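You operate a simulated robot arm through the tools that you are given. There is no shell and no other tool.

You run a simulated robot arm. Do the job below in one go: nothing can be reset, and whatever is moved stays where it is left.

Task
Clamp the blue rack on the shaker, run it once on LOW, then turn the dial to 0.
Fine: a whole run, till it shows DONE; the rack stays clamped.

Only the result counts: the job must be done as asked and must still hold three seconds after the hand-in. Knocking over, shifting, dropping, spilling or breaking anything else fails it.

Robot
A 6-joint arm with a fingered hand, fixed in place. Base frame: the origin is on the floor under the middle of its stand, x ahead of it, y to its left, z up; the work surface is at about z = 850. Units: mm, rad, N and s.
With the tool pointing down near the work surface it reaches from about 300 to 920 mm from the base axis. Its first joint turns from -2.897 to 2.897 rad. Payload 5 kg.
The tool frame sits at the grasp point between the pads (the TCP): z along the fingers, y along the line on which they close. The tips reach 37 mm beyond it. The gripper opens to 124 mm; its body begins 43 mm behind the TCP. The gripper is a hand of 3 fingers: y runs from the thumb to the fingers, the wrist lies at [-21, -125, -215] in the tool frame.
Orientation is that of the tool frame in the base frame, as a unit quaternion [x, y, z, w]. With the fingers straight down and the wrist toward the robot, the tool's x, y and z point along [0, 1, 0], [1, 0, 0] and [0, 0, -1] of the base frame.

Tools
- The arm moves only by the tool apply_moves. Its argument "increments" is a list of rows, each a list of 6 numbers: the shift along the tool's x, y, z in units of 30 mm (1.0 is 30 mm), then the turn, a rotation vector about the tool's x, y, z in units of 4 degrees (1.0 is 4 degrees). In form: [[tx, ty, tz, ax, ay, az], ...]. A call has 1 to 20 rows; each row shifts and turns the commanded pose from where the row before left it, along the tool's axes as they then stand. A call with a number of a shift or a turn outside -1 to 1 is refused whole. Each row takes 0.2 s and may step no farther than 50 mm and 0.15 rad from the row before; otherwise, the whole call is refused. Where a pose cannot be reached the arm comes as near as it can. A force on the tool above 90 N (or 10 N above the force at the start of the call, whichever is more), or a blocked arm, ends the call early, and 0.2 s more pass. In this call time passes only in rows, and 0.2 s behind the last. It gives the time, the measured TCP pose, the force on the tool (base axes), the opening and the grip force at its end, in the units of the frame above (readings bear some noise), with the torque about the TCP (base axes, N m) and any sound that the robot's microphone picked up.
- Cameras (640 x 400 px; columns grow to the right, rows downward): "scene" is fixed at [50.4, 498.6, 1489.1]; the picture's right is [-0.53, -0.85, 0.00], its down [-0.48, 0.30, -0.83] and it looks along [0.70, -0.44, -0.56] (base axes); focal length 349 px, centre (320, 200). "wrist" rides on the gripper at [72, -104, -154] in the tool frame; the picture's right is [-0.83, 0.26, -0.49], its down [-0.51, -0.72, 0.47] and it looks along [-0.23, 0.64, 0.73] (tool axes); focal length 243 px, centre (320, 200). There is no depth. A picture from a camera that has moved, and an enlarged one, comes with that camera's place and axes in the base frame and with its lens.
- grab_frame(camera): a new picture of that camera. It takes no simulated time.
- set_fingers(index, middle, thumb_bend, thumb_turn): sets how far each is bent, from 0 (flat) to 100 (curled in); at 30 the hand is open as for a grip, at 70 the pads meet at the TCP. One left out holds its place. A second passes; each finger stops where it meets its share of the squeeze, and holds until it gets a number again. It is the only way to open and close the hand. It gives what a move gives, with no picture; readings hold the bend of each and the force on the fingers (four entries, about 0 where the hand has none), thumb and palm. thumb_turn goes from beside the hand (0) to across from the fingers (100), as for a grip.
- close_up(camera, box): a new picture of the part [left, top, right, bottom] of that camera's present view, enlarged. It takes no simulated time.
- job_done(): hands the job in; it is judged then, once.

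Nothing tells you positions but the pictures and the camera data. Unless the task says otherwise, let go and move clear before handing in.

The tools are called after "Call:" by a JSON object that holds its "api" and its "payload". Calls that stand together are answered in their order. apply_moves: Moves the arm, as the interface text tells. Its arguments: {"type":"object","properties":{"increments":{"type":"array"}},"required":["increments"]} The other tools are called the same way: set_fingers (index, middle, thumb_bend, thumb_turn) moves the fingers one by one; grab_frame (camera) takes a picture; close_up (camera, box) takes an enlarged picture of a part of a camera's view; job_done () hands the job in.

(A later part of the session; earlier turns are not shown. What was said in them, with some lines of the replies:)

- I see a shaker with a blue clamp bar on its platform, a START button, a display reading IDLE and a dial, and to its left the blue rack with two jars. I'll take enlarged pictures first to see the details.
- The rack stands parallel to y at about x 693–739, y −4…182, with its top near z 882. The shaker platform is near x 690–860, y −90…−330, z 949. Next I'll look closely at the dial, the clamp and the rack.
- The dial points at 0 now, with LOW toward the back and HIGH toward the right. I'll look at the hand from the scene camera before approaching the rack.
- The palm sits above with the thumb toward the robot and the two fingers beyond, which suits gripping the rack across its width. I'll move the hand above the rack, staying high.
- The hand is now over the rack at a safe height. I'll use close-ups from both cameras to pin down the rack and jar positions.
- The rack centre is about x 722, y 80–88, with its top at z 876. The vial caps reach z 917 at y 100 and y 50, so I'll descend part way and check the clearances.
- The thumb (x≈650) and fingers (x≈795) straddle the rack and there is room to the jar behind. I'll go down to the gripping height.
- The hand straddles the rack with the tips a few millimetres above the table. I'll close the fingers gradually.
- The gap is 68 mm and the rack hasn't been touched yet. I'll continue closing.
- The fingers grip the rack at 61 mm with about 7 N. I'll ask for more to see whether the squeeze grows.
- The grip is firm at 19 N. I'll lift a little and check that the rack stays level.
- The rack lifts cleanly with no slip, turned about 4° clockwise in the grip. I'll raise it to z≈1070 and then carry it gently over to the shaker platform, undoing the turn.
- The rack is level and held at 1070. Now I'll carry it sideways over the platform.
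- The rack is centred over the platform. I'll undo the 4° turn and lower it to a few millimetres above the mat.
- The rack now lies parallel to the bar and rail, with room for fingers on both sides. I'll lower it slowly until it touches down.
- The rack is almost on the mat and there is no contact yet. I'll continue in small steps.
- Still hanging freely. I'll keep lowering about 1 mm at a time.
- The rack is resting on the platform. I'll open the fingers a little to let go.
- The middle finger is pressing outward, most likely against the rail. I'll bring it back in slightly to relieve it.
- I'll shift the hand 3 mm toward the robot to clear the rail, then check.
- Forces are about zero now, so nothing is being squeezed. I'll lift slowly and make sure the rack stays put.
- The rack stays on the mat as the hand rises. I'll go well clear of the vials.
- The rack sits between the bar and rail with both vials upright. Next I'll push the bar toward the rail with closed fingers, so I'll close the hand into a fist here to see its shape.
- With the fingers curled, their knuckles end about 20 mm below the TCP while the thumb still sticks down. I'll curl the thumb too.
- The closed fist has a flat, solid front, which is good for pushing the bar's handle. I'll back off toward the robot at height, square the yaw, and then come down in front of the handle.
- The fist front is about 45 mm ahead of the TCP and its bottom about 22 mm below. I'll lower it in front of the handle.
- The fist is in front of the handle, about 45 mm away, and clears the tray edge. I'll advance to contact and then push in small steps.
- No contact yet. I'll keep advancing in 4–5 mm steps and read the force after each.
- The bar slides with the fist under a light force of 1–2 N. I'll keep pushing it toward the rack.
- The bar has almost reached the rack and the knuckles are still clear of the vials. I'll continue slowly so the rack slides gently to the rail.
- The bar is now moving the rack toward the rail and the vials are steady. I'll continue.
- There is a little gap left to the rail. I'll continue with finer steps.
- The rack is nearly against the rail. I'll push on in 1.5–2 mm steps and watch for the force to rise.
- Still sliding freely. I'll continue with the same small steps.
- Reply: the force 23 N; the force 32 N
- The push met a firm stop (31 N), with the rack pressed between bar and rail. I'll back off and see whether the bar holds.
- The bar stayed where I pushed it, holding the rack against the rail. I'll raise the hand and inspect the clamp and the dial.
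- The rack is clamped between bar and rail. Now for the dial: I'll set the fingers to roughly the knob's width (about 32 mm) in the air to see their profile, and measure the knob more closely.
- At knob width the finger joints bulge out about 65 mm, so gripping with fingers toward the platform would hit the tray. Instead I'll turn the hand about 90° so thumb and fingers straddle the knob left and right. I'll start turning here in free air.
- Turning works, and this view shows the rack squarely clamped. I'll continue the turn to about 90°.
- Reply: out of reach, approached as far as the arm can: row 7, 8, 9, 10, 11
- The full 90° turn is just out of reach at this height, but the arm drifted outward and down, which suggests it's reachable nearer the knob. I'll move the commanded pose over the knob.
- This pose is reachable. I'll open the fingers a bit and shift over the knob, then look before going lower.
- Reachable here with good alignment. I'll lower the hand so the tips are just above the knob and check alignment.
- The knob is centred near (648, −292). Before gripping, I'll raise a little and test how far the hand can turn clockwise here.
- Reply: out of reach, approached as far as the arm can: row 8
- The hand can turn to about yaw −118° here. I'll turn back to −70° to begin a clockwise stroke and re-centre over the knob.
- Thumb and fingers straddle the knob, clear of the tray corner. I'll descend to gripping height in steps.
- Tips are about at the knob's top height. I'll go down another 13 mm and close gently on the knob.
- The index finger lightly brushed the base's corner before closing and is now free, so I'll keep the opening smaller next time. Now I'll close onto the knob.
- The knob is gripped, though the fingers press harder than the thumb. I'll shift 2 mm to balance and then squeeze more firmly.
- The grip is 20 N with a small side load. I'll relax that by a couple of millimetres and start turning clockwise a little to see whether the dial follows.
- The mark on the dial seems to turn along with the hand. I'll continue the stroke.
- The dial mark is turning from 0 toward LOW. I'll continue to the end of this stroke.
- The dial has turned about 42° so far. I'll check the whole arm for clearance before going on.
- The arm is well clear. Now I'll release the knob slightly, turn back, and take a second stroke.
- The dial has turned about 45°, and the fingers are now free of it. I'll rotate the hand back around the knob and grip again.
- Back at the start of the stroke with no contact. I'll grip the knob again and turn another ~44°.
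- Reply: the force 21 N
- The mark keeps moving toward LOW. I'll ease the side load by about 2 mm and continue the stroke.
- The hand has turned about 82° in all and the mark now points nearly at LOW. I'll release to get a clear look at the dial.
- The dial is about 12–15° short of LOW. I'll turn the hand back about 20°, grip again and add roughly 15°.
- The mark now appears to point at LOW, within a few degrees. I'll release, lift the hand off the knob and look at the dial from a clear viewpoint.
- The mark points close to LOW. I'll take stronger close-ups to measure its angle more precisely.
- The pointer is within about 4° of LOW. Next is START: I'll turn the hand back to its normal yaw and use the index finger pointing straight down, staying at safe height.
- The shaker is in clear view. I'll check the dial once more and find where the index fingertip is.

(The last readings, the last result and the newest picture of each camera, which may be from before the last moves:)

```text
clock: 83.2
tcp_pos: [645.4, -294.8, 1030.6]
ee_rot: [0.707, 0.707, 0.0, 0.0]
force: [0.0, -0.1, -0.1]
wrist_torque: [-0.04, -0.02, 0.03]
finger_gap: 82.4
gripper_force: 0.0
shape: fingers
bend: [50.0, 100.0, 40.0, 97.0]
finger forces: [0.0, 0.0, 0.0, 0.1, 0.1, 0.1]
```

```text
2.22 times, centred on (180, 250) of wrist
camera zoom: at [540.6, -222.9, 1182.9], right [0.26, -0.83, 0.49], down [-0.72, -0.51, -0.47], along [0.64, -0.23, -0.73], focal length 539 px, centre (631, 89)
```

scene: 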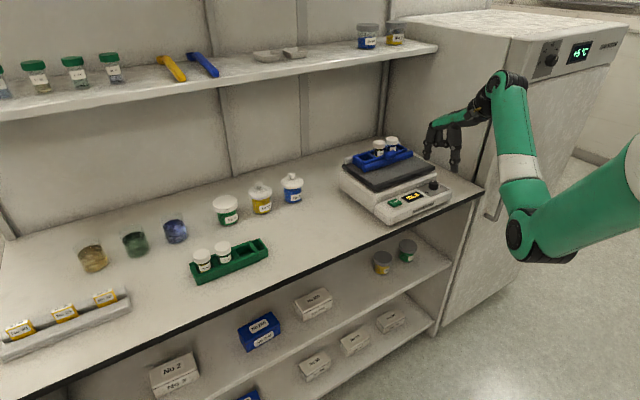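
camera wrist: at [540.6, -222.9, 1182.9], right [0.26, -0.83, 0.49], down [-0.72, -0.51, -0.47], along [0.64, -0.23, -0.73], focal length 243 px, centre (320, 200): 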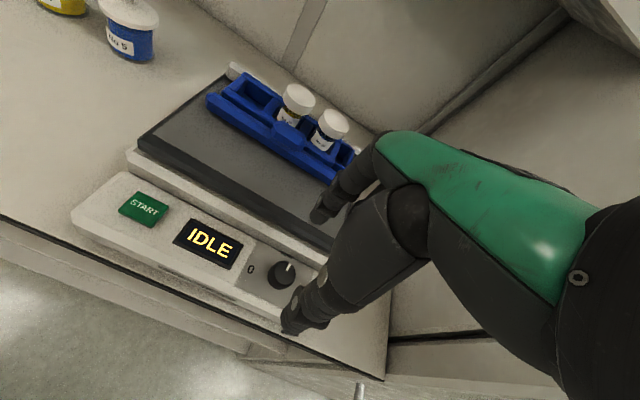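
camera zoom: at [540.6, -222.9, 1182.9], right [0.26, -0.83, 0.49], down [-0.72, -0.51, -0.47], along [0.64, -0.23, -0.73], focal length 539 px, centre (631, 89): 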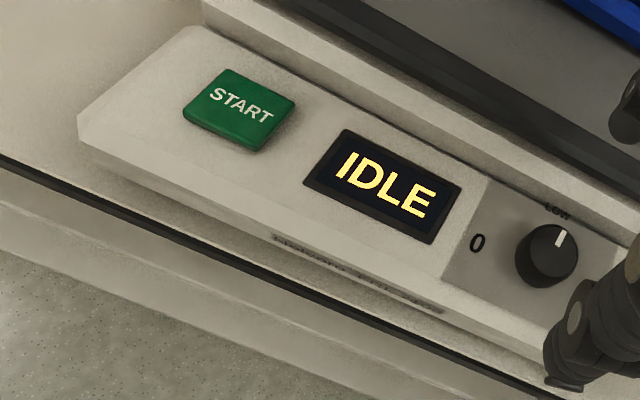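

The dial is on LOW. The index fingertip is about 44 mm ahead, 10 mm left of and 42 mm below the TCP. I'll move it over the START button at (648, −134).

Call:
{"api": "apply_moves", "payload": {"increments": [[0.7, -0.2, 0.1, 0, 0, 0], [0.72, -0.2, 0.15, 0, 0, 0], [0.72, -0.2, 0.15, 0, 0, 0], [0.72, -0.2, 0.15, 0, 0, 0], [0.72, -0.2, 0.15, 0, 0, 0], [0.72, -0.2, 0.15, 0, 0, 0], [0.72, -0.18, 0.15, 0, 0, 0]]}}

Call:
{"api": "close_up", "payload": {"camera": "scene", "box": [370, 110, 466, 220]}}

Call:
{"api": "grab_frame", "payload": {"camera": "wrist"}}

```text
clock: 84.8
tcp_pos: [603.2, -143.4, 1000.0]
ee_rot: [0.707, 0.707, 0.0, 0.001]
force: [0.2, 0.0, 0.4]
wrist_torque: [0.0, 0.04, -0.04]
finger_gap: 82.5
gripper_force: 0.1
shape: fingers
bend: [50.0, 100.0, 40.0, 97.0]
finger forces: [0.0, 0.0, 0.1, 0.0, 0.1, 0.1]
```

```text
3.64 times, centred on (418, 165) of scene
camera zoom: at [50.4, 498.6, 1489.1], right [-0.53, -0.85, 0.0], down [-0.48, 0.3, -0.83], along [0.7, -0.44, -0.56], focal length 1269 px, centre (-36, 327)
```

zoom: 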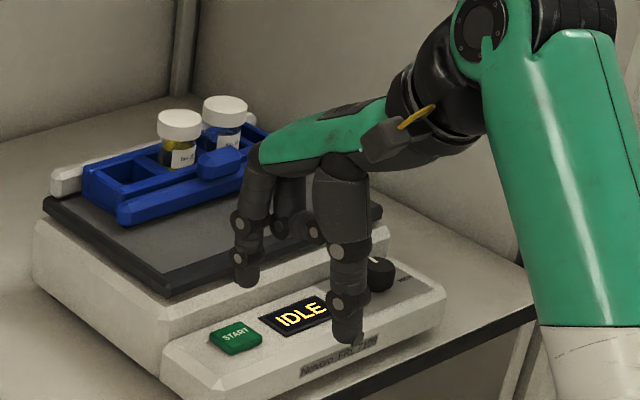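

```text
taken
camera wrist: at [499.3, -71.7, 1152.5], right [0.26, -0.83, 0.49], down [-0.72, -0.51, -0.47], along [0.64, -0.23, -0.73], focal length 243 px, centre (320, 200)
```

wrist: 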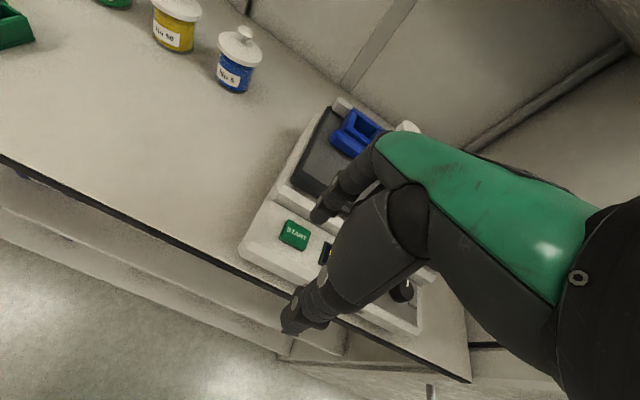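

The index tip is right above START. I'll lower it to just above the button and then press in small steps.

Call:
{"api": "apply_moves", "payload": {"increments": [[0.08, 0, 0.4, 0, 0, 0], [0, 0, 0.5, 0, 0, 0], [0, 0, 0.4, 0, 0, 0]]}}

Call:
{"api": "close_up", "payload": {"camera": "scene", "box": [370, 150, 450, 220]}}

Call:
{"api": "close_up", "payload": {"camera": "wrist", "box": [240, 150, 400, 310]}}

```text
clock: 85.6
tcp_pos: [604.4, -140.6, 961.9]
ee_rot: [0.707, 0.707, 0.0, 0.0]
force: [1.3, -0.2, 0.3]
wrist_torque: [0.01, 0.01, -0.05]
finger_gap: 82.7
gripper_force: 0.0
shape: fingers
bend: [50.0, 100.0, 40.0, 97.0]
finger forces: [0.1, 0.0, 0.0, 0.0, 0.0, 0.1]
```

```text
5.71 times, centred on (410, 185) of scene
camera zoom: at [50.4, 498.6, 1489.1], right [-0.53, -0.85, 0.0], down [-0.48, 0.3, -0.83], along [0.7, -0.44, -0.56], focal length 1994 px, centre (-194, 286)
```

zoom: 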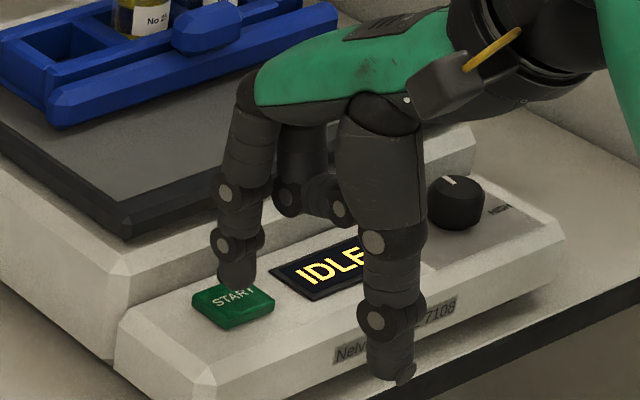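

```text
2.50 times, centred on (320, 230) of wrist
camera zoom: at [499.4, -68.9, 1113.6], right [0.26, -0.83, 0.49], down [-0.72, -0.51, -0.47], along [0.64, -0.23, -0.73], focal length 606 px, centre (320, 125)
```

zoom: 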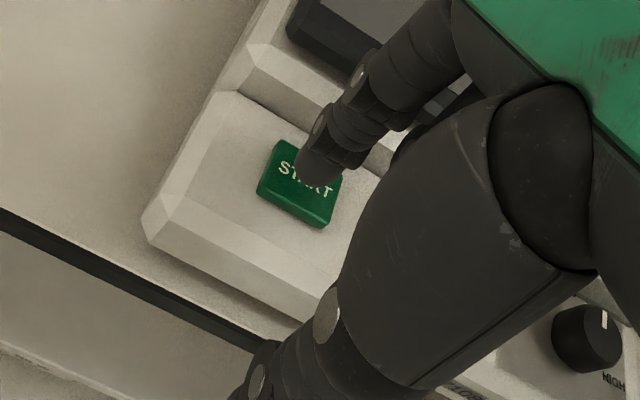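

The tip is about 15 mm above the button and well centred. I'll press down step by step.

Call:
{"api": "apply_moves", "payload": {"increments": [[0, 0, 0.2, 0, 0, 0], [0, 0, 0.15, 0, 0, 0]]}}

Call:
{"api": "apply_moves", "payload": {"increments": [[0, 0, 0.07, 0, 0, 0]]}}

Call:
{"api": "close_up", "payload": {"camera": "scene", "box": [370, 150, 450, 220]}}

```text
clock: 86.2
tcp_pos: [604.0, -140.2, 951.8]
ee_rot: [0.708, 0.707, 0.0, 0.0]
force: [-0.7, 0.1, 1.1]
wrist_torque: [0.03, -0.03, -0.01]
finger_gap: 82.6
gripper_force: 1.2
shape: fingers
bend: [50.0, 100.0, 40.0, 97.0]
finger forces: [1.3, 0.0, 0.0, 0.0, 0.1, 0.0]
```

```text
clock: 86.6
tcp_pos: [603.9, -141.8, 948.8]
ee_rot: [0.707, 0.707, 0.0, -0.001]
force: [-0.2, -0.2, 2.0]
wrist_torque: [0.05, -0.13, 0.04]
finger_gap: 82.7
gripper_force: 1.6
shape: fingers
bend: [50.0, 100.0, 40.0, 97.0]
finger forces: [2.2, 0.1, 0.0, 0.1, 0.1, 0.1]
heard: click
```

```text
5.71 times, centred on (410, 185) of scene
camera zoom: at [50.4, 498.6, 1489.1], right [-0.53, -0.85, 0.0], down [-0.48, 0.3, -0.83], along [0.7, -0.44, -0.56], focal length 1994 px, centre (-194, 286)
```

zoom: 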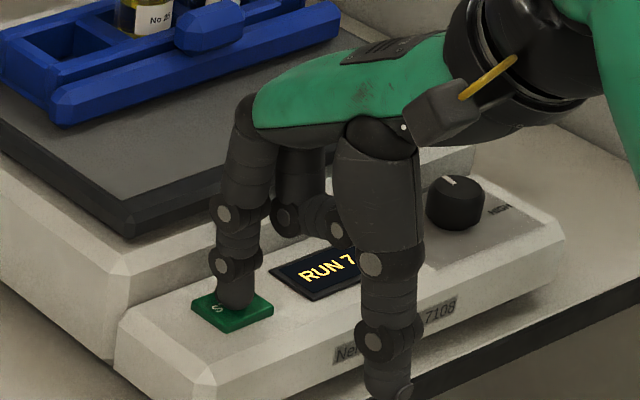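

There was a click and the display shows "RUN 7", so the run has started. I'll lift the finger off the button and wait for DONE.

Call:
{"api": "apply_moves", "payload": {"increments": [[0, 0, -0.3, 0, 0, 0], [0, -0.2, -0.7, 0, 0, 0], [0, -0.3, -0.9, 0, 0, 0], [0, 0, -0.9, 0, 0, 0]]}}

Call:
{"api": "close_up", "payload": {"camera": "scene", "box": [340, 120, 480, 220]}}

```text
clock: 87.6
tcp_pos: [588.5, -141.5, 1031.9]
ee_rot: [0.706, 0.708, 0.0, 0.0]
force: [0.5, 0.1, 0.8]
wrist_torque: [-0.04, 0.0, 0.0]
finger_gap: 82.8
gripper_force: 0.1
shape: fingers
bend: [50.0, 100.0, 40.0, 97.0]
finger forces: [0.0, 0.1, 0.0, 0.0, 0.1, 0.1]
```

```text
4.00 times, centred on (410, 170) of scene
camera zoom: at [50.4, 498.6, 1489.1], right [-0.53, -0.85, 0.0], down [-0.48, 0.3, -0.83], along [0.7, -0.44, -0.56], focal length 1396 px, centre (-40, 320)
```

zoom: 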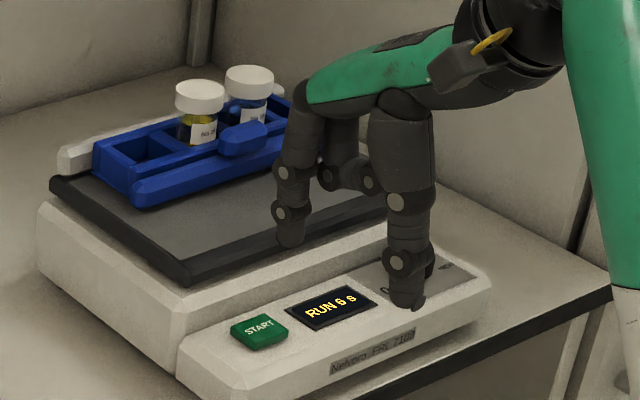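

"RUN 6 s" is shown and the rack stays in place. I'll set the fingers back for the dial and wait with idle rows.

Call:
{"api": "set_fingers", "payload": {"index": 56, "middle": 56, "thumb_bend": 56}}

Call:
{"api": "apply_moves", "payload": {"increments": [[0, 0, 0, 0, 0, 0], [0, 0, 0, 0, 0, 0], [0, 0, 0, 0, 0, 0], [0, 0, 0, 0, 0, 0], [0, 0, 0, 0, 0, 0], [0, 0, 0, 0, 0, 0], [0, 0, 0, 0, 0, 0], [0, 0, 0, 0, 0, 0], [0, 0, 0, 0, 0, 0], [0, 0, 0, 0, 0, 0], [0, 0, 0, 0, 0, 0], [0, 0, 0, 0, 0, 0], [0, 0, 0, 0, 0, 0], [0, 0, 0, 0, 0, 0], [0, 0, 0, 0, 0, 0]]}}

Call:
{"api": "close_up", "payload": {"camera": "scene", "box": [340, 120, 480, 220]}}

```text
clock: 88.6
tcp_pos: [589.2, -140.8, 1032.5]
ee_rot: [0.707, 0.707, 0.0, 0.0]
force: [0.6, 0.0, 0.2]
wrist_torque: [-0.01, 0.02, -0.02]
finger_gap: 49.9
gripper_force: 0.0
shape: fingers
bend: [56.0, 56.0, 56.0, 97.0]
finger forces: [0.0, 0.0, 0.0, 0.1, 0.1, 0.0]
```

```text
clock: 91.8
tcp_pos: [588.5, -141.6, 1031.3]
ee_rot: [0.707, 0.707, 0.0, 0.0]
force: [0.1, 0.3, 0.0]
wrist_torque: [0.0, -0.04, 0.01]
finger_gap: 49.8
gripper_force: 0.0
shape: fingers
bend: [56.0, 56.0, 56.0, 97.0]
finger forces: [0.0, 0.1, 0.1, 0.0, 0.0, 0.1]
```

```text
4.00 times, centred on (410, 170) of scene
camera zoom: at [50.4, 498.6, 1489.1], right [-0.53, -0.85, 0.0], down [-0.48, 0.3, -0.83], along [0.7, -0.44, -0.56], focal length 1396 px, centre (-40, 320)
```

zoom: 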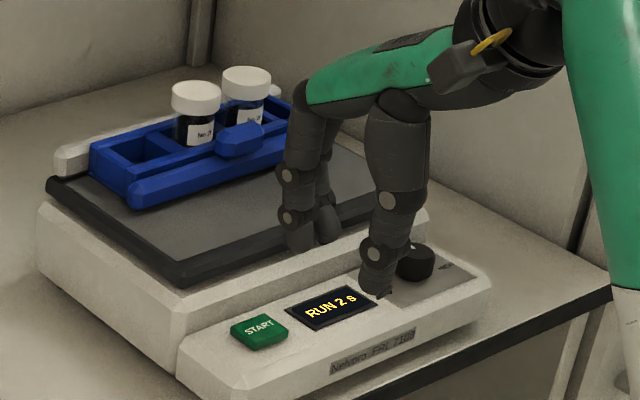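

"RUN 2 s" is showing. I'll wait a little longer.

Call:
{"api": "apply_moves", "payload": {"increments": [[0, 0, 0, 0, 0, 0], [0, 0, 0, 0, 0, 0], [0, 0, 0, 0, 0, 0], [0, 0, 0, 0, 0, 0], [0, 0, 0, 0, 0, 0], [0, 0, 0, 0, 0, 0], [0, 0, 0, 0, 0, 0], [0, 0, 0, 0, 0, 0], [0, 0, 0, 0, 0, 0], [0, 0, 0, 0, 0, 0], [0, 0, 0, 0, 0, 0], [0, 0, 0, 0, 0, 0], [0, 0, 0, 0, 0, 0], [0, 0, 0, 0, 0, 0], [0, 0, 0, 0, 0, 0]]}}

Call:
{"api": "close_up", "payload": {"camera": "scene", "box": [340, 120, 480, 220]}}

```text
clock: 95.0
tcp_pos: [587.5, -141.7, 1031.9]
ee_rot: [0.707, 0.707, 0.0, 0.0]
force: [0.0, 0.0, -0.4]
wrist_torque: [-0.01, -0.02, 0.03]
finger_gap: 49.8
gripper_force: 0.1
shape: fingers
bend: [56.0, 56.0, 56.0, 97.0]
finger forces: [0.0, 0.0, 0.0, 0.0, 0.0, 0.1]
```

```text
4.00 times, centred on (410, 170) of scene
camera zoom: at [50.4, 498.6, 1489.1], right [-0.53, -0.85, 0.0], down [-0.48, 0.3, -0.83], along [0.7, -0.44, -0.56], focal length 1396 px, centre (-40, 320)
```

zoom: 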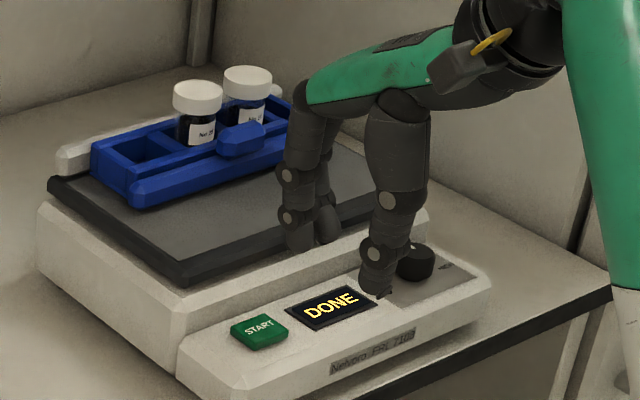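

The display shows DONE and the rack is still clamped. Now I'll return to the dial, turning the hand sideways again above it.

Call:
{"api": "apply_moves", "payload": {"increments": [[-0.64, 0.24, 0, 0, 0, 0], [-0.64, 0.24, 0, 0, 0, 0], [-0.64, 0.24, 0, 0, 0, 0], [-0.64, 0.24, 0, 0, 0, 0], [-0.64, 0.24, 0, 0, 0, 0], [-0.64, 0.24, 0, 0, 0, 0], [-0.64, 0.24, 0, 0, 0, 0], [-0.64, 0.24, 0, 0, 0, 0]]}}

Call:
{"api": "apply_moves", "payload": {"increments": [[0, 0, 0, 0, 0, 1], [0, 0, 0, 0, 0, 1], [0, 0, 0, 0, 0, 1], [0, 0, 0, 0, 0, 1], [0, 0, 0, 0, 0, 1], [0, 0, 0, 0, 0, 1], [0, 0, 0, 0, 0, 1], [0, 0, 0, 0, 0, 1], [0, 0, 0, 0, 0, 1], [0, 0, 0, 0, 0, 1], [0, 0, 0, 0, 0, 1], [0, 0, 0, 0, 0, 1], [0, 0, 0, 0, 0, 1], [0, 0, 0, 0, 0, 1], [0, 0, 0, 0, 0, 1], [0, 0, 0, 0, 0, 1], [0, 0, 0, 0, 0, 1], [0, 0, 0, 0, 0, 1], [0, 0, 0, 0, 0, 1], [0, 0, 0, 0, 0, 1]]}}

Call:
{"api": "grab_frame", "payload": {"camera": "wrist"}}

```text
clock: 96.8
tcp_pos: [645.4, -295.8, 1031.3]
ee_rot: [0.707, 0.707, 0.0, 0.0]
force: [0.0, 0.9, -0.6]
wrist_torque: [0.0, -0.04, -0.01]
finger_gap: 49.9
gripper_force: 0.1
shape: fingers
bend: [56.0, 56.0, 56.0, 97.0]
finger forces: [0.1, 0.0, 0.1, 0.0, 0.0, 0.0]
```

```text
clock: 101.0
tcp_pos: [646.1, -295.8, 1032.3]
ee_rot: [0.996, 0.086, 0.001, 0.0]
force: [0.1, 0.1, -0.5]
wrist_torque: [-0.01, 0.01, 0.01]
finger_gap: 49.6
gripper_force: 0.0
shape: fingers
bend: [56.0, 56.0, 56.0, 97.0]
finger forces: [0.0, 0.1, 0.0, 0.1, 0.1, 0.0]
```

```text
taken
camera wrist: at [699.3, -181.0, 1184.9], right [-0.77, -0.4, 0.49], down [-0.62, 0.62, -0.47], along [-0.12, -0.67, -0.73], focal length 243 px, centre (320, 200)
```

wrist: 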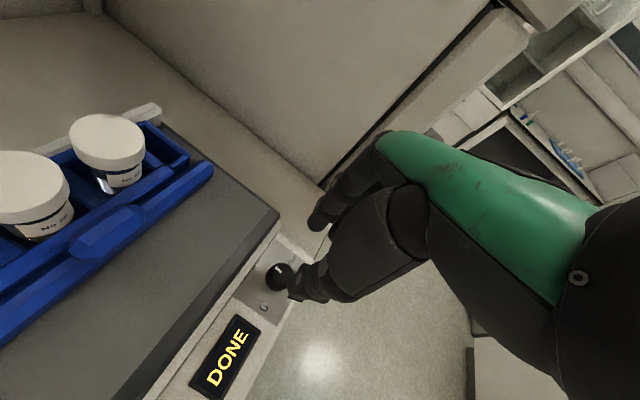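

The hand is sideways above the dial. I'll lower a little and rotate to the clockwise end for a counter-clockwise stroke.

Call:
{"api": "apply_moves", "payload": {"increments": [[0, 0, 0.5, 0, 0, 0.5], [0, 0, 0.6, 0, 0, 0.5], [0, 0, 0, 0, 0, 1], [0, 0, 0, 0, 0, 1], [0, 0, 0, 0, 0, 1], [0, 0, 0, 0, 0, 1], [0, 0, 0, 0, 0, 1], [0, 0, 0, 0, 0, 1], [0, 0, 0, 0, 0, 1]]}}

Call:
{"api": "close_up", "payload": {"camera": "wrist", "box": [200, 150, 400, 350]}}

```text
clock: 103.0
tcp_pos: [647.1, -295.0, 999.1]
ee_rot: [0.981, -0.192, -0.001, 0.0]
force: [-0.3, -1.0, -0.8]
wrist_torque: [0.01, 0.01, 0.01]
finger_gap: 49.7
gripper_force: 0.1
shape: fingers
bend: [56.0, 56.0, 56.0, 97.0]
finger forces: [0.0, 0.1, 0.1, 0.0, 0.0, 0.0]
```

```text
2.00 times, centred on (300, 250) of wrist
camera zoom: at [752.5, -226.7, 1152.2], right [-0.87, 0.07, 0.49], down [-0.2, 0.86, -0.47], along [-0.46, -0.51, -0.73], focal length 485 px, centre (360, 100)
```

zoom: 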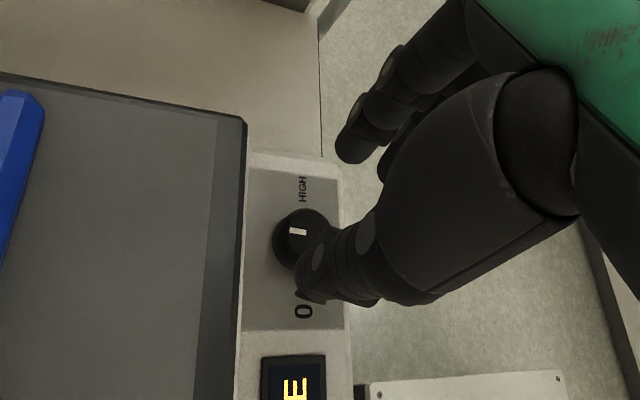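

Aligned over the knob. I'll descend to the same gripping height as before.

Call:
{"api": "apply_moves", "payload": {"increments": [[0, 0, 0.5, 0, 0, 0], [0, 0, 0.5, 0, 0, 0], [0, 0, 0.4, 0, 0, 0], [0, 0, 0.25, 0, 0, 0]]}}

Call:
{"api": "close_up", "payload": {"camera": "wrist", "box": [200, 150, 400, 350]}}

```text
clock: 104.0
tcp_pos: [646.2, -296.1, 951.7]
ee_rot: [0.982, -0.191, -0.001, 0.0]
force: [0.2, -0.1, 0.1]
wrist_torque: [0.0, 0.01, -0.02]
finger_gap: 49.8
gripper_force: 0.1
shape: fingers
bend: [56.0, 56.0, 56.0, 97.0]
finger forces: [0.0, 0.0, 0.0, 0.0, 0.0, 0.1]
```

```text
2.00 times, centred on (300, 250) of wrist
camera zoom: at [752.3, -226.9, 1102.4], right [-0.87, 0.07, 0.49], down [-0.2, 0.86, -0.47], along [-0.46, -0.51, -0.73], focal length 485 px, centre (360, 100)
```

zoom: 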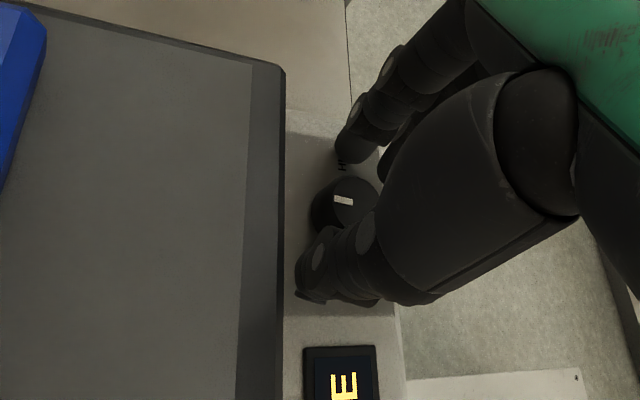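

Thumb and fingers straddle the knob without contact. I'll grip and turn counter-clockwise.

Call:
{"api": "set_fingers", "payload": {"index": 80, "middle": 80, "thumb_bend": 80}}

Call:
{"api": "apply_moves", "payload": {"increments": [[0, 0, 0, 0, 0, -0.9], [0, 0, 0, 0, 0, -0.9], [0, 0, 0, 0, 0, -0.9], [0, 0, 0, 0, 0, -0.9], [0, 0, 0, 0, 0, -0.9]]}}

Call:
{"api": "close_up", "payload": {"camera": "scene", "box": [426, 165, 458, 197]}}

Call:
{"api": "close_up", "payload": {"camera": "wrist", "box": [250, 200, 350, 300]}}

```text
clock: 105.0
tcp_pos: [645.7, -294.9, 949.2]
ee_rot: [0.982, -0.19, -0.001, 0.0]
force: [-12.1, 7.2, -10.5]
wrist_torque: [0.18, 0.36, -0.01]
finger_gap: 25.9
gripper_force: 22.9
shape: fingers
bend: [63.0, 68.0, 65.0, 96.0]
finger forces: [8.8, 16.0, 0.1, 0.0, 20.3, 0.1]
```

```text
clock: 106.2
tcp_pos: [647.3, -295.4, 948.8]
ee_rot: [0.999, -0.035, -0.001, 0.0]
force: [-16.7, 4.3, -19.2]
wrist_torque: [0.07, 0.47, -0.03]
finger_gap: 25.8
gripper_force: 23.1
shape: fingers
bend: [63.0, 68.0, 65.0, 96.0]
finger forces: [8.1, 18.4, 0.0, 0.0, 19.5, 0.0]
```

```text
12.50 times, centred on (442, 181) of scene
camera zoom: at [50.4, 498.6, 1489.1], right [-0.53, -0.85, 0.0], down [-0.48, 0.3, -0.83], along [0.7, -0.44, -0.56], focal length 4363 px, centre (-1205, 438)
```

zoom: 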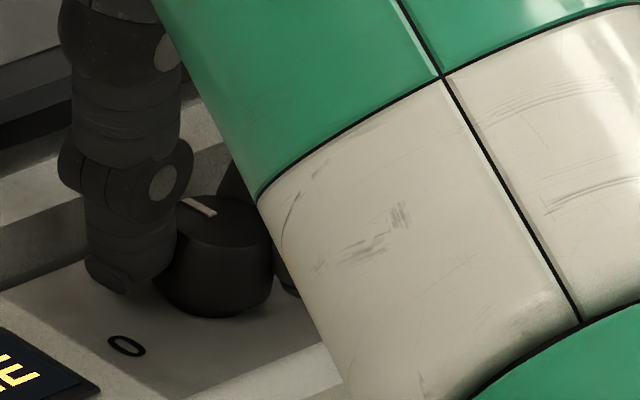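

```text
4.00 times, centred on (300, 250) of wrist
camera zoom: at [725.5, -197.4, 1101.9], right [-0.84, -0.2, 0.49], down [-0.46, 0.76, -0.47], along [-0.28, -0.62, -0.73], focal length 970 px, centre (400, 0)
```

zoom: 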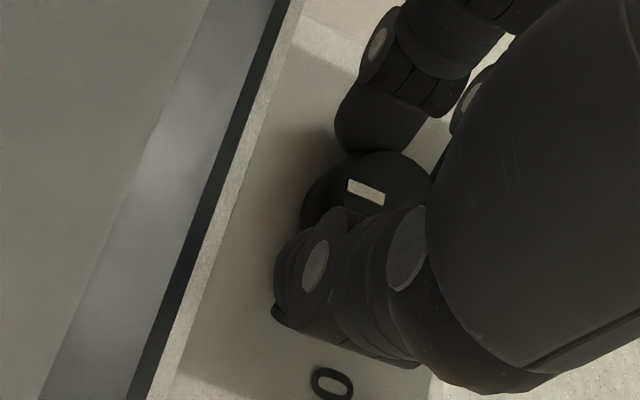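

The dial follows counter-clockwise. I'll ease the load slightly and continue the stroke.

Call:
{"api": "apply_moves", "payload": {"increments": [[-0.06, 0, 0.04, 0, 0, 0], [0, 0, 0, 0, 0, -0.9], [0, 0, 0, 0, 0, -0.9], [0, 0, 0, 0, 0, -0.9], [0, 0, 0, 0, 0, -0.9], [0, 0, 0, 0, 0, -0.9], [0, 0, 0, 0, 0, -0.9]]}}

Call:
{"api": "close_up", "payload": {"camera": "scene", "box": [426, 165, 458, 197]}}

Call:
{"api": "close_up", "payload": {"camera": "wrist", "box": [250, 200, 350, 300]}}

```text
clock: 107.8
tcp_pos: [644.5, -296.1, 948.4]
ee_rot: [0.988, 0.152, 0.0, 0.001]
force: [-2.8, -4.5, -11.4]
wrist_torque: [-0.21, 0.12, -0.03]
finger_gap: 25.8
gripper_force: 20.9
shape: fingers
bend: [62.0, 68.0, 66.0, 95.0]
finger forces: [11.6, 12.8, 0.1, 0.0, 17.6, 0.0]
```

```text
12.50 times, centred on (442, 181) of scene
camera zoom: at [50.4, 498.6, 1489.1], right [-0.53, -0.85, 0.0], down [-0.48, 0.3, -0.83], along [0.7, -0.44, -0.56], focal length 4363 px, centre (-1205, 438)
```

zoom: 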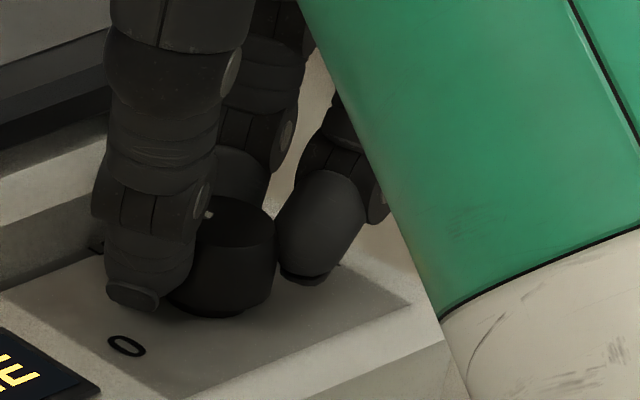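

```text
4.00 times, centred on (300, 250) of wrist
camera zoom: at [681.8, -175.1, 1101.5], right [-0.71, -0.5, 0.49], down [-0.7, 0.53, -0.47], along [-0.03, -0.68, -0.73], focal length 970 px, centre (400, 0)
```

zoom: 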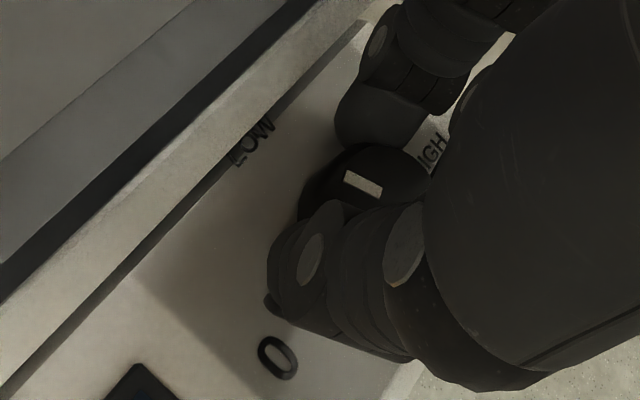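

About 40° back so far with no slip. I'll release, rotate the open hand back around the knob, and take the next stroke.

Call:
{"api": "set_fingers", "payload": {"index": 56.5, "middle": 56.5, "thumb_bend": 57}}

Call:
{"api": "apply_moves", "payload": {"increments": [[0.03, 0, 0, 0, 0, 1], [0, 0, 0, 0, 0, 1], [0, 0, 0, 0, 0, 1], [0, 0, 0, 0, 0, 1], [0, 0, 0, 0, 0, 1], [0, 0, 0, 0, 0, 1], [0, 0, 0, 0, 0, 1], [0, 0, 0, 0, 0, 1], [0, 0, 0, 0, 0, 1], [0, 0, 0, 0, 0, 1]]}}

Call:
{"api": "close_up", "payload": {"camera": "wrist", "box": [250, 200, 350, 300]}}

```text
clock: 108.8
tcp_pos: [645.1, -294.8, 949.2]
ee_rot: [0.988, 0.153, 0.0, -0.001]
force: [-0.5, 0.6, -0.3]
wrist_torque: [0.01, 0.01, -0.03]
finger_gap: 48.4
gripper_force: 0.0
shape: fingers
bend: [56.0, 56.0, 56.0, 97.0]
finger forces: [0.0, 0.0, 0.1, 0.0, 0.1, 0.0]
```

```text
clock: 111.0
tcp_pos: [645.0, -294.9, 949.1]
ee_rot: [0.981, -0.195, -0.001, 0.0]
force: [-0.4, 0.3, 0.4]
wrist_torque: [0.03, 0.04, 0.0]
finger_gap: 48.7
gripper_force: 0.0
shape: fingers
bend: [56.0, 56.0, 56.0, 97.0]
finger forces: [0.1, 0.0, 0.0, 0.1, 0.1, 0.1]
```

```text
4.00 times, centred on (300, 250) of wrist
camera zoom: at [751.9, -227.1, 1101.5], right [-0.87, 0.08, 0.49], down [-0.19, 0.86, -0.47], along [-0.46, -0.5, -0.73], focal length 970 px, centre (400, 0)
```

zoom: 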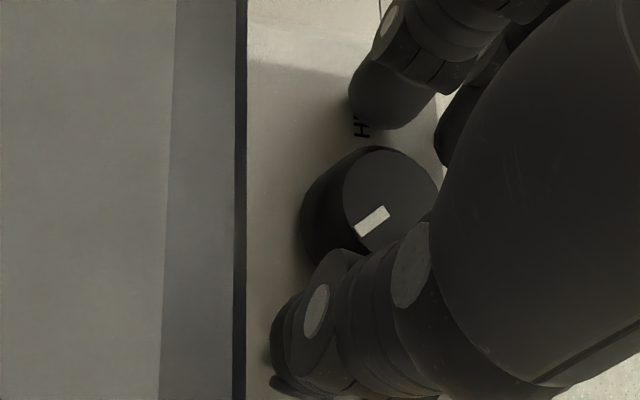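

No contact on the way back. Gripping again for the second counter-clockwise stroke.

Call:
{"api": "set_fingers", "payload": {"index": 80, "middle": 80, "thumb_bend": 80}}

Call:
{"api": "apply_moves", "payload": {"increments": [[0, 0, 0.03, 0, 0, -0.9], [0, 0, 0, 0, 0, -0.9], [0, 0, 0, 0, 0, -0.9], [0, 0, 0, 0, 0, -0.9], [-0.04, 0, 0.02, 0, 0, -0.9], [0, 0, 0, 0, 0, -0.9]]}}

Call:
{"api": "close_up", "payload": {"camera": "wrist", "box": [250, 200, 350, 300]}}

```text
clock: 112.0
tcp_pos: [644.5, -294.7, 947.2]
ee_rot: [0.981, -0.194, -0.002, 0.0]
force: [-12.0, 7.3, -9.7]
wrist_torque: [0.11, 0.33, -0.01]
finger_gap: 26.9
gripper_force: 21.9
shape: fingers
bend: [62.0, 71.0, 65.0, 96.0]
finger forces: [9.9, 13.3, 0.1, 0.0, 20.5, 0.0]
```

```text
clock: 113.4
tcp_pos: [644.7, -295.0, 947.1]
ee_rot: [1.0, -0.007, 0.0, 0.001]
force: [-9.5, -1.1, -4.3]
wrist_torque: [-0.08, 0.26, -0.03]
finger_gap: 26.5
gripper_force: 21.6
shape: fingers
bend: [62.0, 71.0, 65.0, 96.0]
finger forces: [10.6, 13.7, 0.1, 0.0, 19.2, 0.1]
```

```text
4.00 times, centred on (300, 250) of wrist
camera zoom: at [717.7, -192.5, 1100.2], right [-0.83, -0.25, 0.49], down [-0.5, 0.73, -0.47], along [-0.24, -0.64, -0.73], focal length 970 px, centre (400, 0)
```

zoom: 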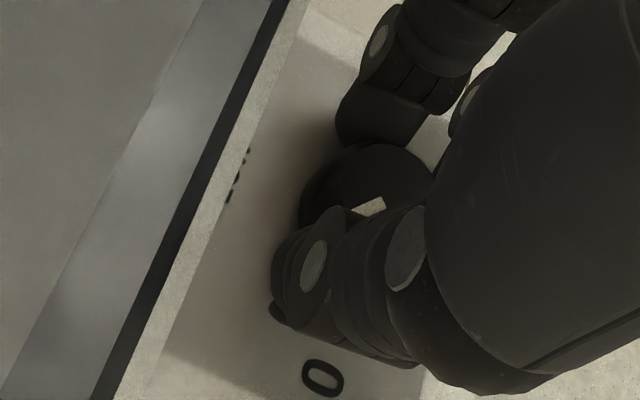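

Continuing the second stroke.

Call:
{"api": "apply_moves", "payload": {"increments": [[0, 0, 0, 0, 0, -0.9], [0, 0, 0, 0, 0, -0.9], [0, 0, 0, 0, 0, -0.9], [0, 0, 0, 0, 0, -0.9], [0, 0, 0, 0, 0, -0.9]]}}

Call:
{"api": "set_fingers", "payload": {"index": 56.5, "middle": 56.5, "thumb_bend": 57}}

Call:
{"api": "close_up", "payload": {"camera": "wrist", "box": [250, 200, 350, 300]}}

Call:
{"api": "close_up", "payload": {"camera": "scene", "box": [426, 165, 458, 197]}}

```text
clock: 114.6
tcp_pos: [643.5, -295.6, 946.9]
ee_rot: [0.989, 0.149, 0.0, 0.001]
force: [-7.2, -8.4, -4.2]
wrist_torque: [-0.3, 0.18, -0.02]
finger_gap: 26.4
gripper_force: 22.7
shape: fingers
bend: [61.0, 71.0, 66.0, 96.0]
finger forces: [11.7, 14.2, 0.1, 0.0, 17.8, 0.0]
```

```text
clock: 115.6
tcp_pos: [644.3, -294.3, 946.0]
ee_rot: [0.989, 0.15, 0.0, 0.0]
force: [-0.2, -0.6, -0.8]
wrist_torque: [-0.01, -0.01, -0.01]
finger_gap: 48.7
gripper_force: 0.1
shape: fingers
bend: [56.0, 56.0, 56.0, 97.0]
finger forces: [0.0, 0.1, 0.0, 0.0, 0.0, 0.1]
```

```text
4.00 times, centred on (300, 250) of wrist
camera zoom: at [682.3, -174.6, 1100.2], right [-0.72, -0.5, 0.49], down [-0.7, 0.54, -0.47], along [-0.03, -0.68, -0.73], focal length 970 px, centre (400, 0)
```

zoom: 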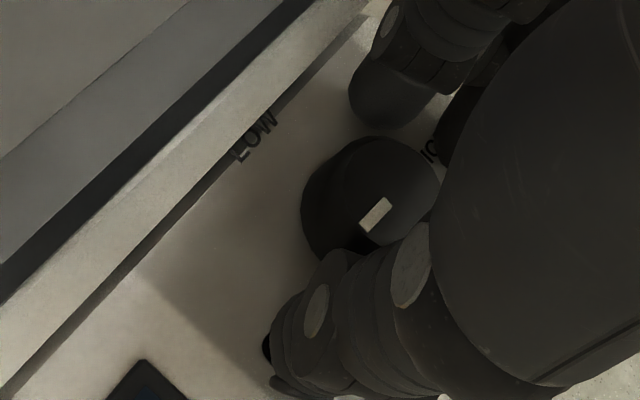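

```text
12.50 times, centred on (442, 181) of scene
camera zoom: at [50.4, 498.6, 1489.1], right [-0.53, -0.85, 0.0], down [-0.48, 0.3, -0.83], along [0.7, -0.44, -0.56], focal length 4363 px, centre (-1205, 438)
```

zoom: 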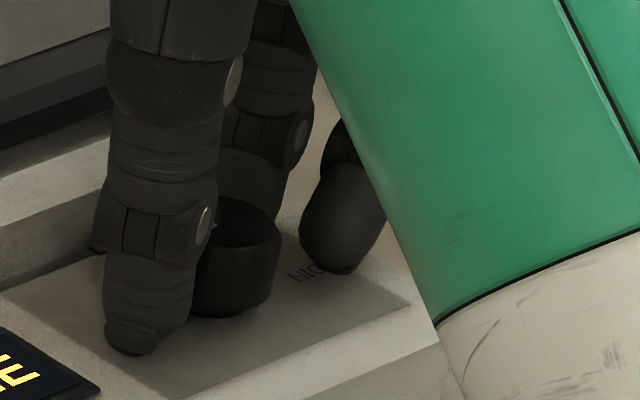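

The mark is at about −85°, so roughly 15° remain to reach 0 (≈ −100°). One more short stroke.

Call:
{"api": "apply_moves", "payload": {"increments": [[0, 0, 0, 0, 0, 1], [0, 0, 0, 0, 0, 1], [0, 0, 0, 0, 0, 1], [0, 0, 0, 0, 0, 1], [0, 0, 0, 0, 0, 1]]}}

Call:
{"api": "set_fingers", "payload": {"index": 80, "middle": 80, "thumb_bend": 80}}

Call:
{"api": "apply_moves", "payload": {"increments": [[0, 0, 0, 0, 0, -0.8], [0, 0, 0, 0, 0, -0.8], [0, 0, 0, 0, 0, -0.8], [0, 0, 0, 0, 0, -0.8], [0, 0, 0, 0, 0, -0.6]]}}

Call:
{"api": "set_fingers", "payload": {"index": 56.5, "middle": 56.5, "thumb_bend": 57}}

Call:
{"api": "close_up", "payload": {"camera": "wrist", "box": [250, 200, 350, 300]}}

```text
clock: 116.8
tcp_pos: [644.5, -293.9, 946.6]
ee_rot: [1.0, -0.026, 0.0, 0.0]
force: [-0.4, 0.1, 0.6]
wrist_torque: [0.02, 0.01, -0.03]
finger_gap: 48.2
gripper_force: 0.0
shape: fingers
bend: [56.0, 56.0, 56.0, 97.0]
finger forces: [0.1, 0.0, 0.0, 0.1, 0.0, 0.0]
```

```text
clock: 117.8
tcp_pos: [643.4, -295.1, 946.0]
ee_rot: [1.0, -0.025, -0.002, -0.002]
force: [-14.4, 2.2, -8.3]
wrist_torque: [0.02, 0.41, 0.0]
finger_gap: 27.5
gripper_force: 22.0
shape: fingers
bend: [62.0, 71.0, 65.0, 96.0]
finger forces: [10.5, 13.8, 0.1, 0.0, 21.2, 0.0]
```

```text
clock: 119.0
tcp_pos: [642.8, -295.7, 947.3]
ee_rot: [0.994, 0.107, -0.001, 0.0]
force: [-18.9, -5.5, -14.3]
wrist_torque: [-0.24, 0.56, -0.05]
finger_gap: 27.5
gripper_force: 23.6
shape: fingers
bend: [62.0, 71.0, 65.0, 96.0]
finger forces: [10.6, 17.8, 0.0, 0.0, 19.4, 0.0]
```

```text
clock: 120.0
tcp_pos: [643.3, -294.3, 947.4]
ee_rot: [0.994, 0.108, 0.0, 0.0]
force: [0.4, -0.3, -0.6]
wrist_torque: [0.02, -0.02, -0.02]
finger_gap: 48.7
gripper_force: 0.1
shape: fingers
bend: [56.0, 56.0, 56.0, 97.0]
finger forces: [0.0, 0.0, 0.0, 0.0, 0.0, 0.1]
```

```text
4.00 times, centred on (300, 250) of wrist
camera zoom: at [692.2, -178.3, 1100.0], right [-0.75, -0.43, 0.49], down [-0.65, 0.6, -0.47], along [-0.09, -0.68, -0.73], focal length 970 px, centre (400, 0)
```

zoom: 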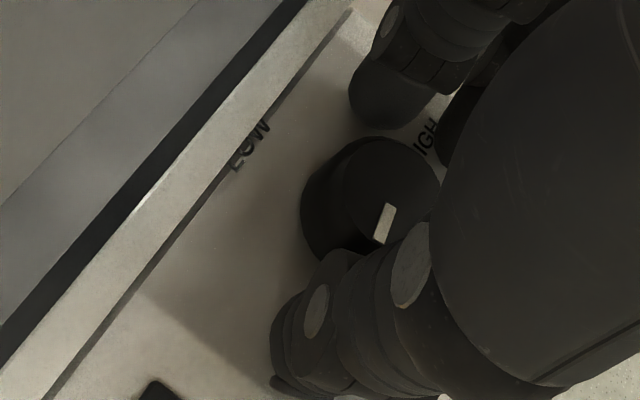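

The mark now points at roughly −99°, essentially at 0. I'll lift off and compare it with the starting picture.

Call:
{"api": "apply_moves", "payload": {"increments": [[0, 0, -0.3, 0, 0, 0], [0, 0, -0.6, 0, 0, 0], [0, 0, -0.8, 0, 0, 0], [0, 0, -0.8, 0, 0, 0], [0, 0, -0.3, 0, 0, -1], [0, 0, 0, 0, 0, -1], [0, 0, 0, 0, 0, -1], [0, 0, 0, 0, 0, -1], [0, 0, 0, 0, 0, -1], [0, 0, 0, 0, 0, -1], [0, 0, 0, 0, 0, -1], [0, 0, 0, 0, 0, -1], [0, 0, 0, 0, 0, -1], [0, 0, 0, 0, 0, -1], [0, 0, 0, 0, 0, -1], [0, 0, 0, 0, 0, -1], [0, 0, 0, 0, 0, -1], [0, 0, 0, 0, 0, -1], [0, 0, 0, 0, 0, -1]]}}

Call:
{"api": "close_up", "payload": {"camera": "scene", "box": [400, 170, 464, 210]}}

Call:
{"api": "grab_frame", "payload": {"camera": "wrist"}}

```text
clock: 124.0
tcp_pos: [644.3, -294.8, 1031.6]
ee_rot: [0.807, 0.591, 0.001, 0.0]
force: [0.6, 0.3, -0.3]
wrist_torque: [0.02, -0.03, 0.03]
finger_gap: 48.7
gripper_force: 0.0
shape: fingers
bend: [56.0, 56.0, 56.0, 97.0]
finger forces: [0.1, 0.0, 0.1, 0.0, 0.0, 0.0]
```

```text
10.00 times, centred on (432, 190) of scene
camera zoom: at [50.4, 498.6, 1489.1], right [-0.53, -0.85, 0.0], down [-0.48, 0.3, -0.83], along [0.7, -0.44, -0.56], focal length 3490 px, centre (-800, 300)
```

zoom: 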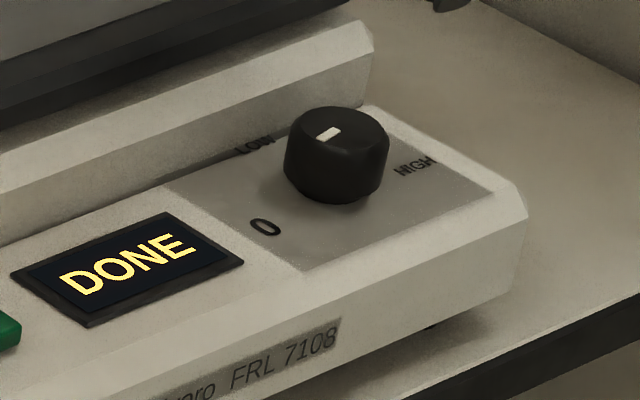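

```text
taken
camera wrist: at [566.2, -195.1, 1184.1], right [0.0, -0.87, 0.49], down [-0.84, -0.27, -0.47], along [0.54, -0.41, -0.73], focal length 243 px, centre (320, 200)
```

wrist: 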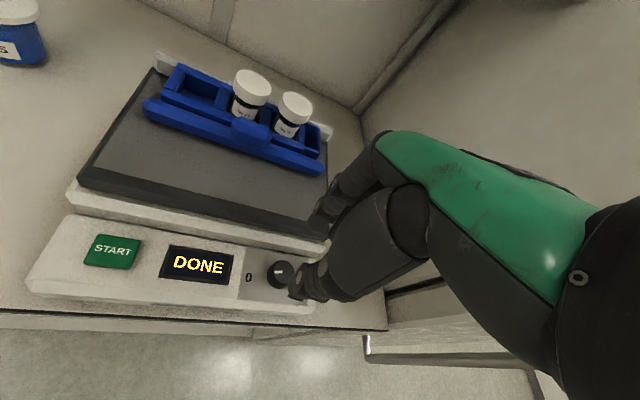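

The dial mark is exactly where it was at the start (0), and the display still shows DONE. I'll move the hand well clear and check the clamp and the scene.

Call:
{"api": "apply_moves", "payload": {"increments": [[0, 0, -0.5, 0, 0, -1], [0, 0, -0.7, 0, 0, -1], [0, 0, -0.7, 0, 0, -1], [0, 0, -0.7, 0, 0, -1], [0, -0.3, -0.7, 0, 0, -1], [0, -0.5, -0.7, 0, 0, 0], [0, -0.5, -0.5, 0, 0, 0]]}}

Call:
{"api": "grab_frame", "payload": {"camera": "scene"}}

Call:
{"api": "close_up", "payload": {"camera": "scene", "box": [335, 125, 463, 221]}}

Call:
{"api": "close_up", "payload": {"camera": "wrist", "box": [120, 60, 360, 300]}}

```text
clock: 125.6
tcp_pos: [606.0, -296.8, 1165.8]
ee_rot: [0.692, 0.722, 0.0, 0.0]
force: [0.2, 0.5, -0.1]
wrist_torque: [0.01, 0.0, 0.0]
finger_gap: 48.2
gripper_force: 0.1
shape: fingers
bend: [56.0, 56.0, 56.0, 97.0]
finger forces: [0.0, 0.0, 0.1, 0.0, 0.1, 0.0]
```

```text
taken
```

scene: 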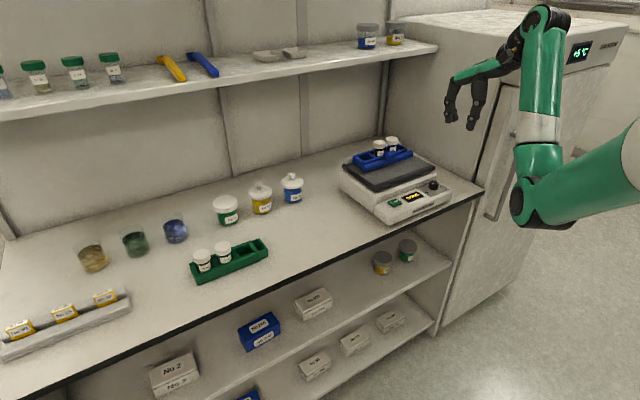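

```text
4.17 times, centred on (399, 173) of scene
camera zoom: at [50.4, 498.6, 1489.1], right [-0.53, -0.85, 0.0], down [-0.48, 0.3, -0.83], along [0.7, -0.44, -0.56], focal length 1454 px, centre (-9, 312)
```

zoom: 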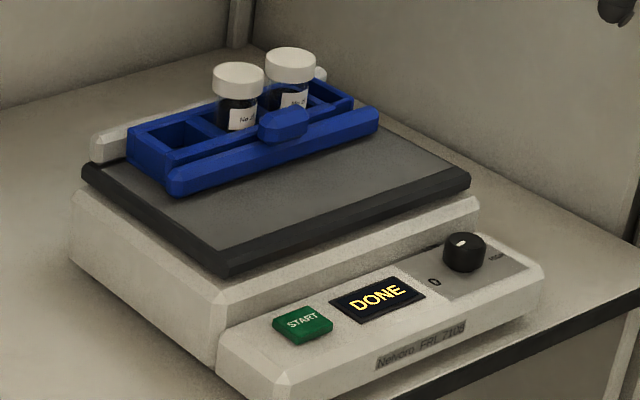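

```text
1.67 times, centred on (240, 180) of wrist
camera zoom: at [497.9, -228.9, 1319.1], right [0.3, -0.82, 0.49], down [-0.7, -0.54, -0.47], along [0.65, -0.2, -0.73], focal length 404 px, centre (453, 233)
```

zoom: 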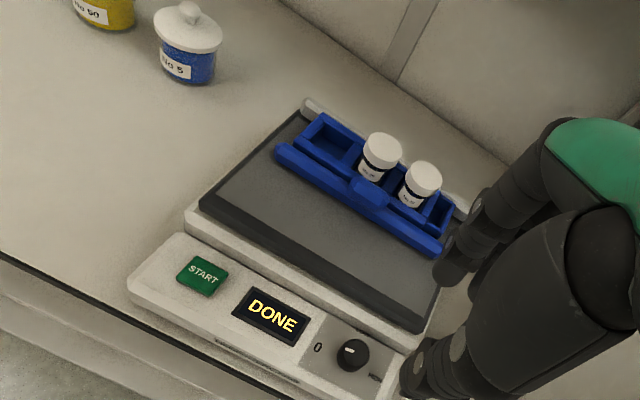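

The blue rack is clamped between bar and rail with both vials upright. The display reads DONE, the dial is back at 0, nothing else has been disturbed and the hand is clear, so I'm handing in.

Call:
{"api": "job_done", "payload": {}}

```text
The job is handed in.
```

I clamped the blue rack on the shaker, ran it once on LOW until the display showed DONE, and turned the dial back to 0. The job is handed in, but I haven't seen the verdict.

- **Clamp:** the bar holds the rack against the rail. It had not moved when I checked after the run, and both vials were upright.
- **Run:** I set the dial to within about 4° of the LOW mark and pressed START once. The display counted down from "RUN 7" to DONE.
- **Dial:** the mark is back where it was in the first picture, pointing at 0.
- **Surroundings:** nothing else was moved or spilled in the last pictures, and the hand is open and well clear of the shaker.
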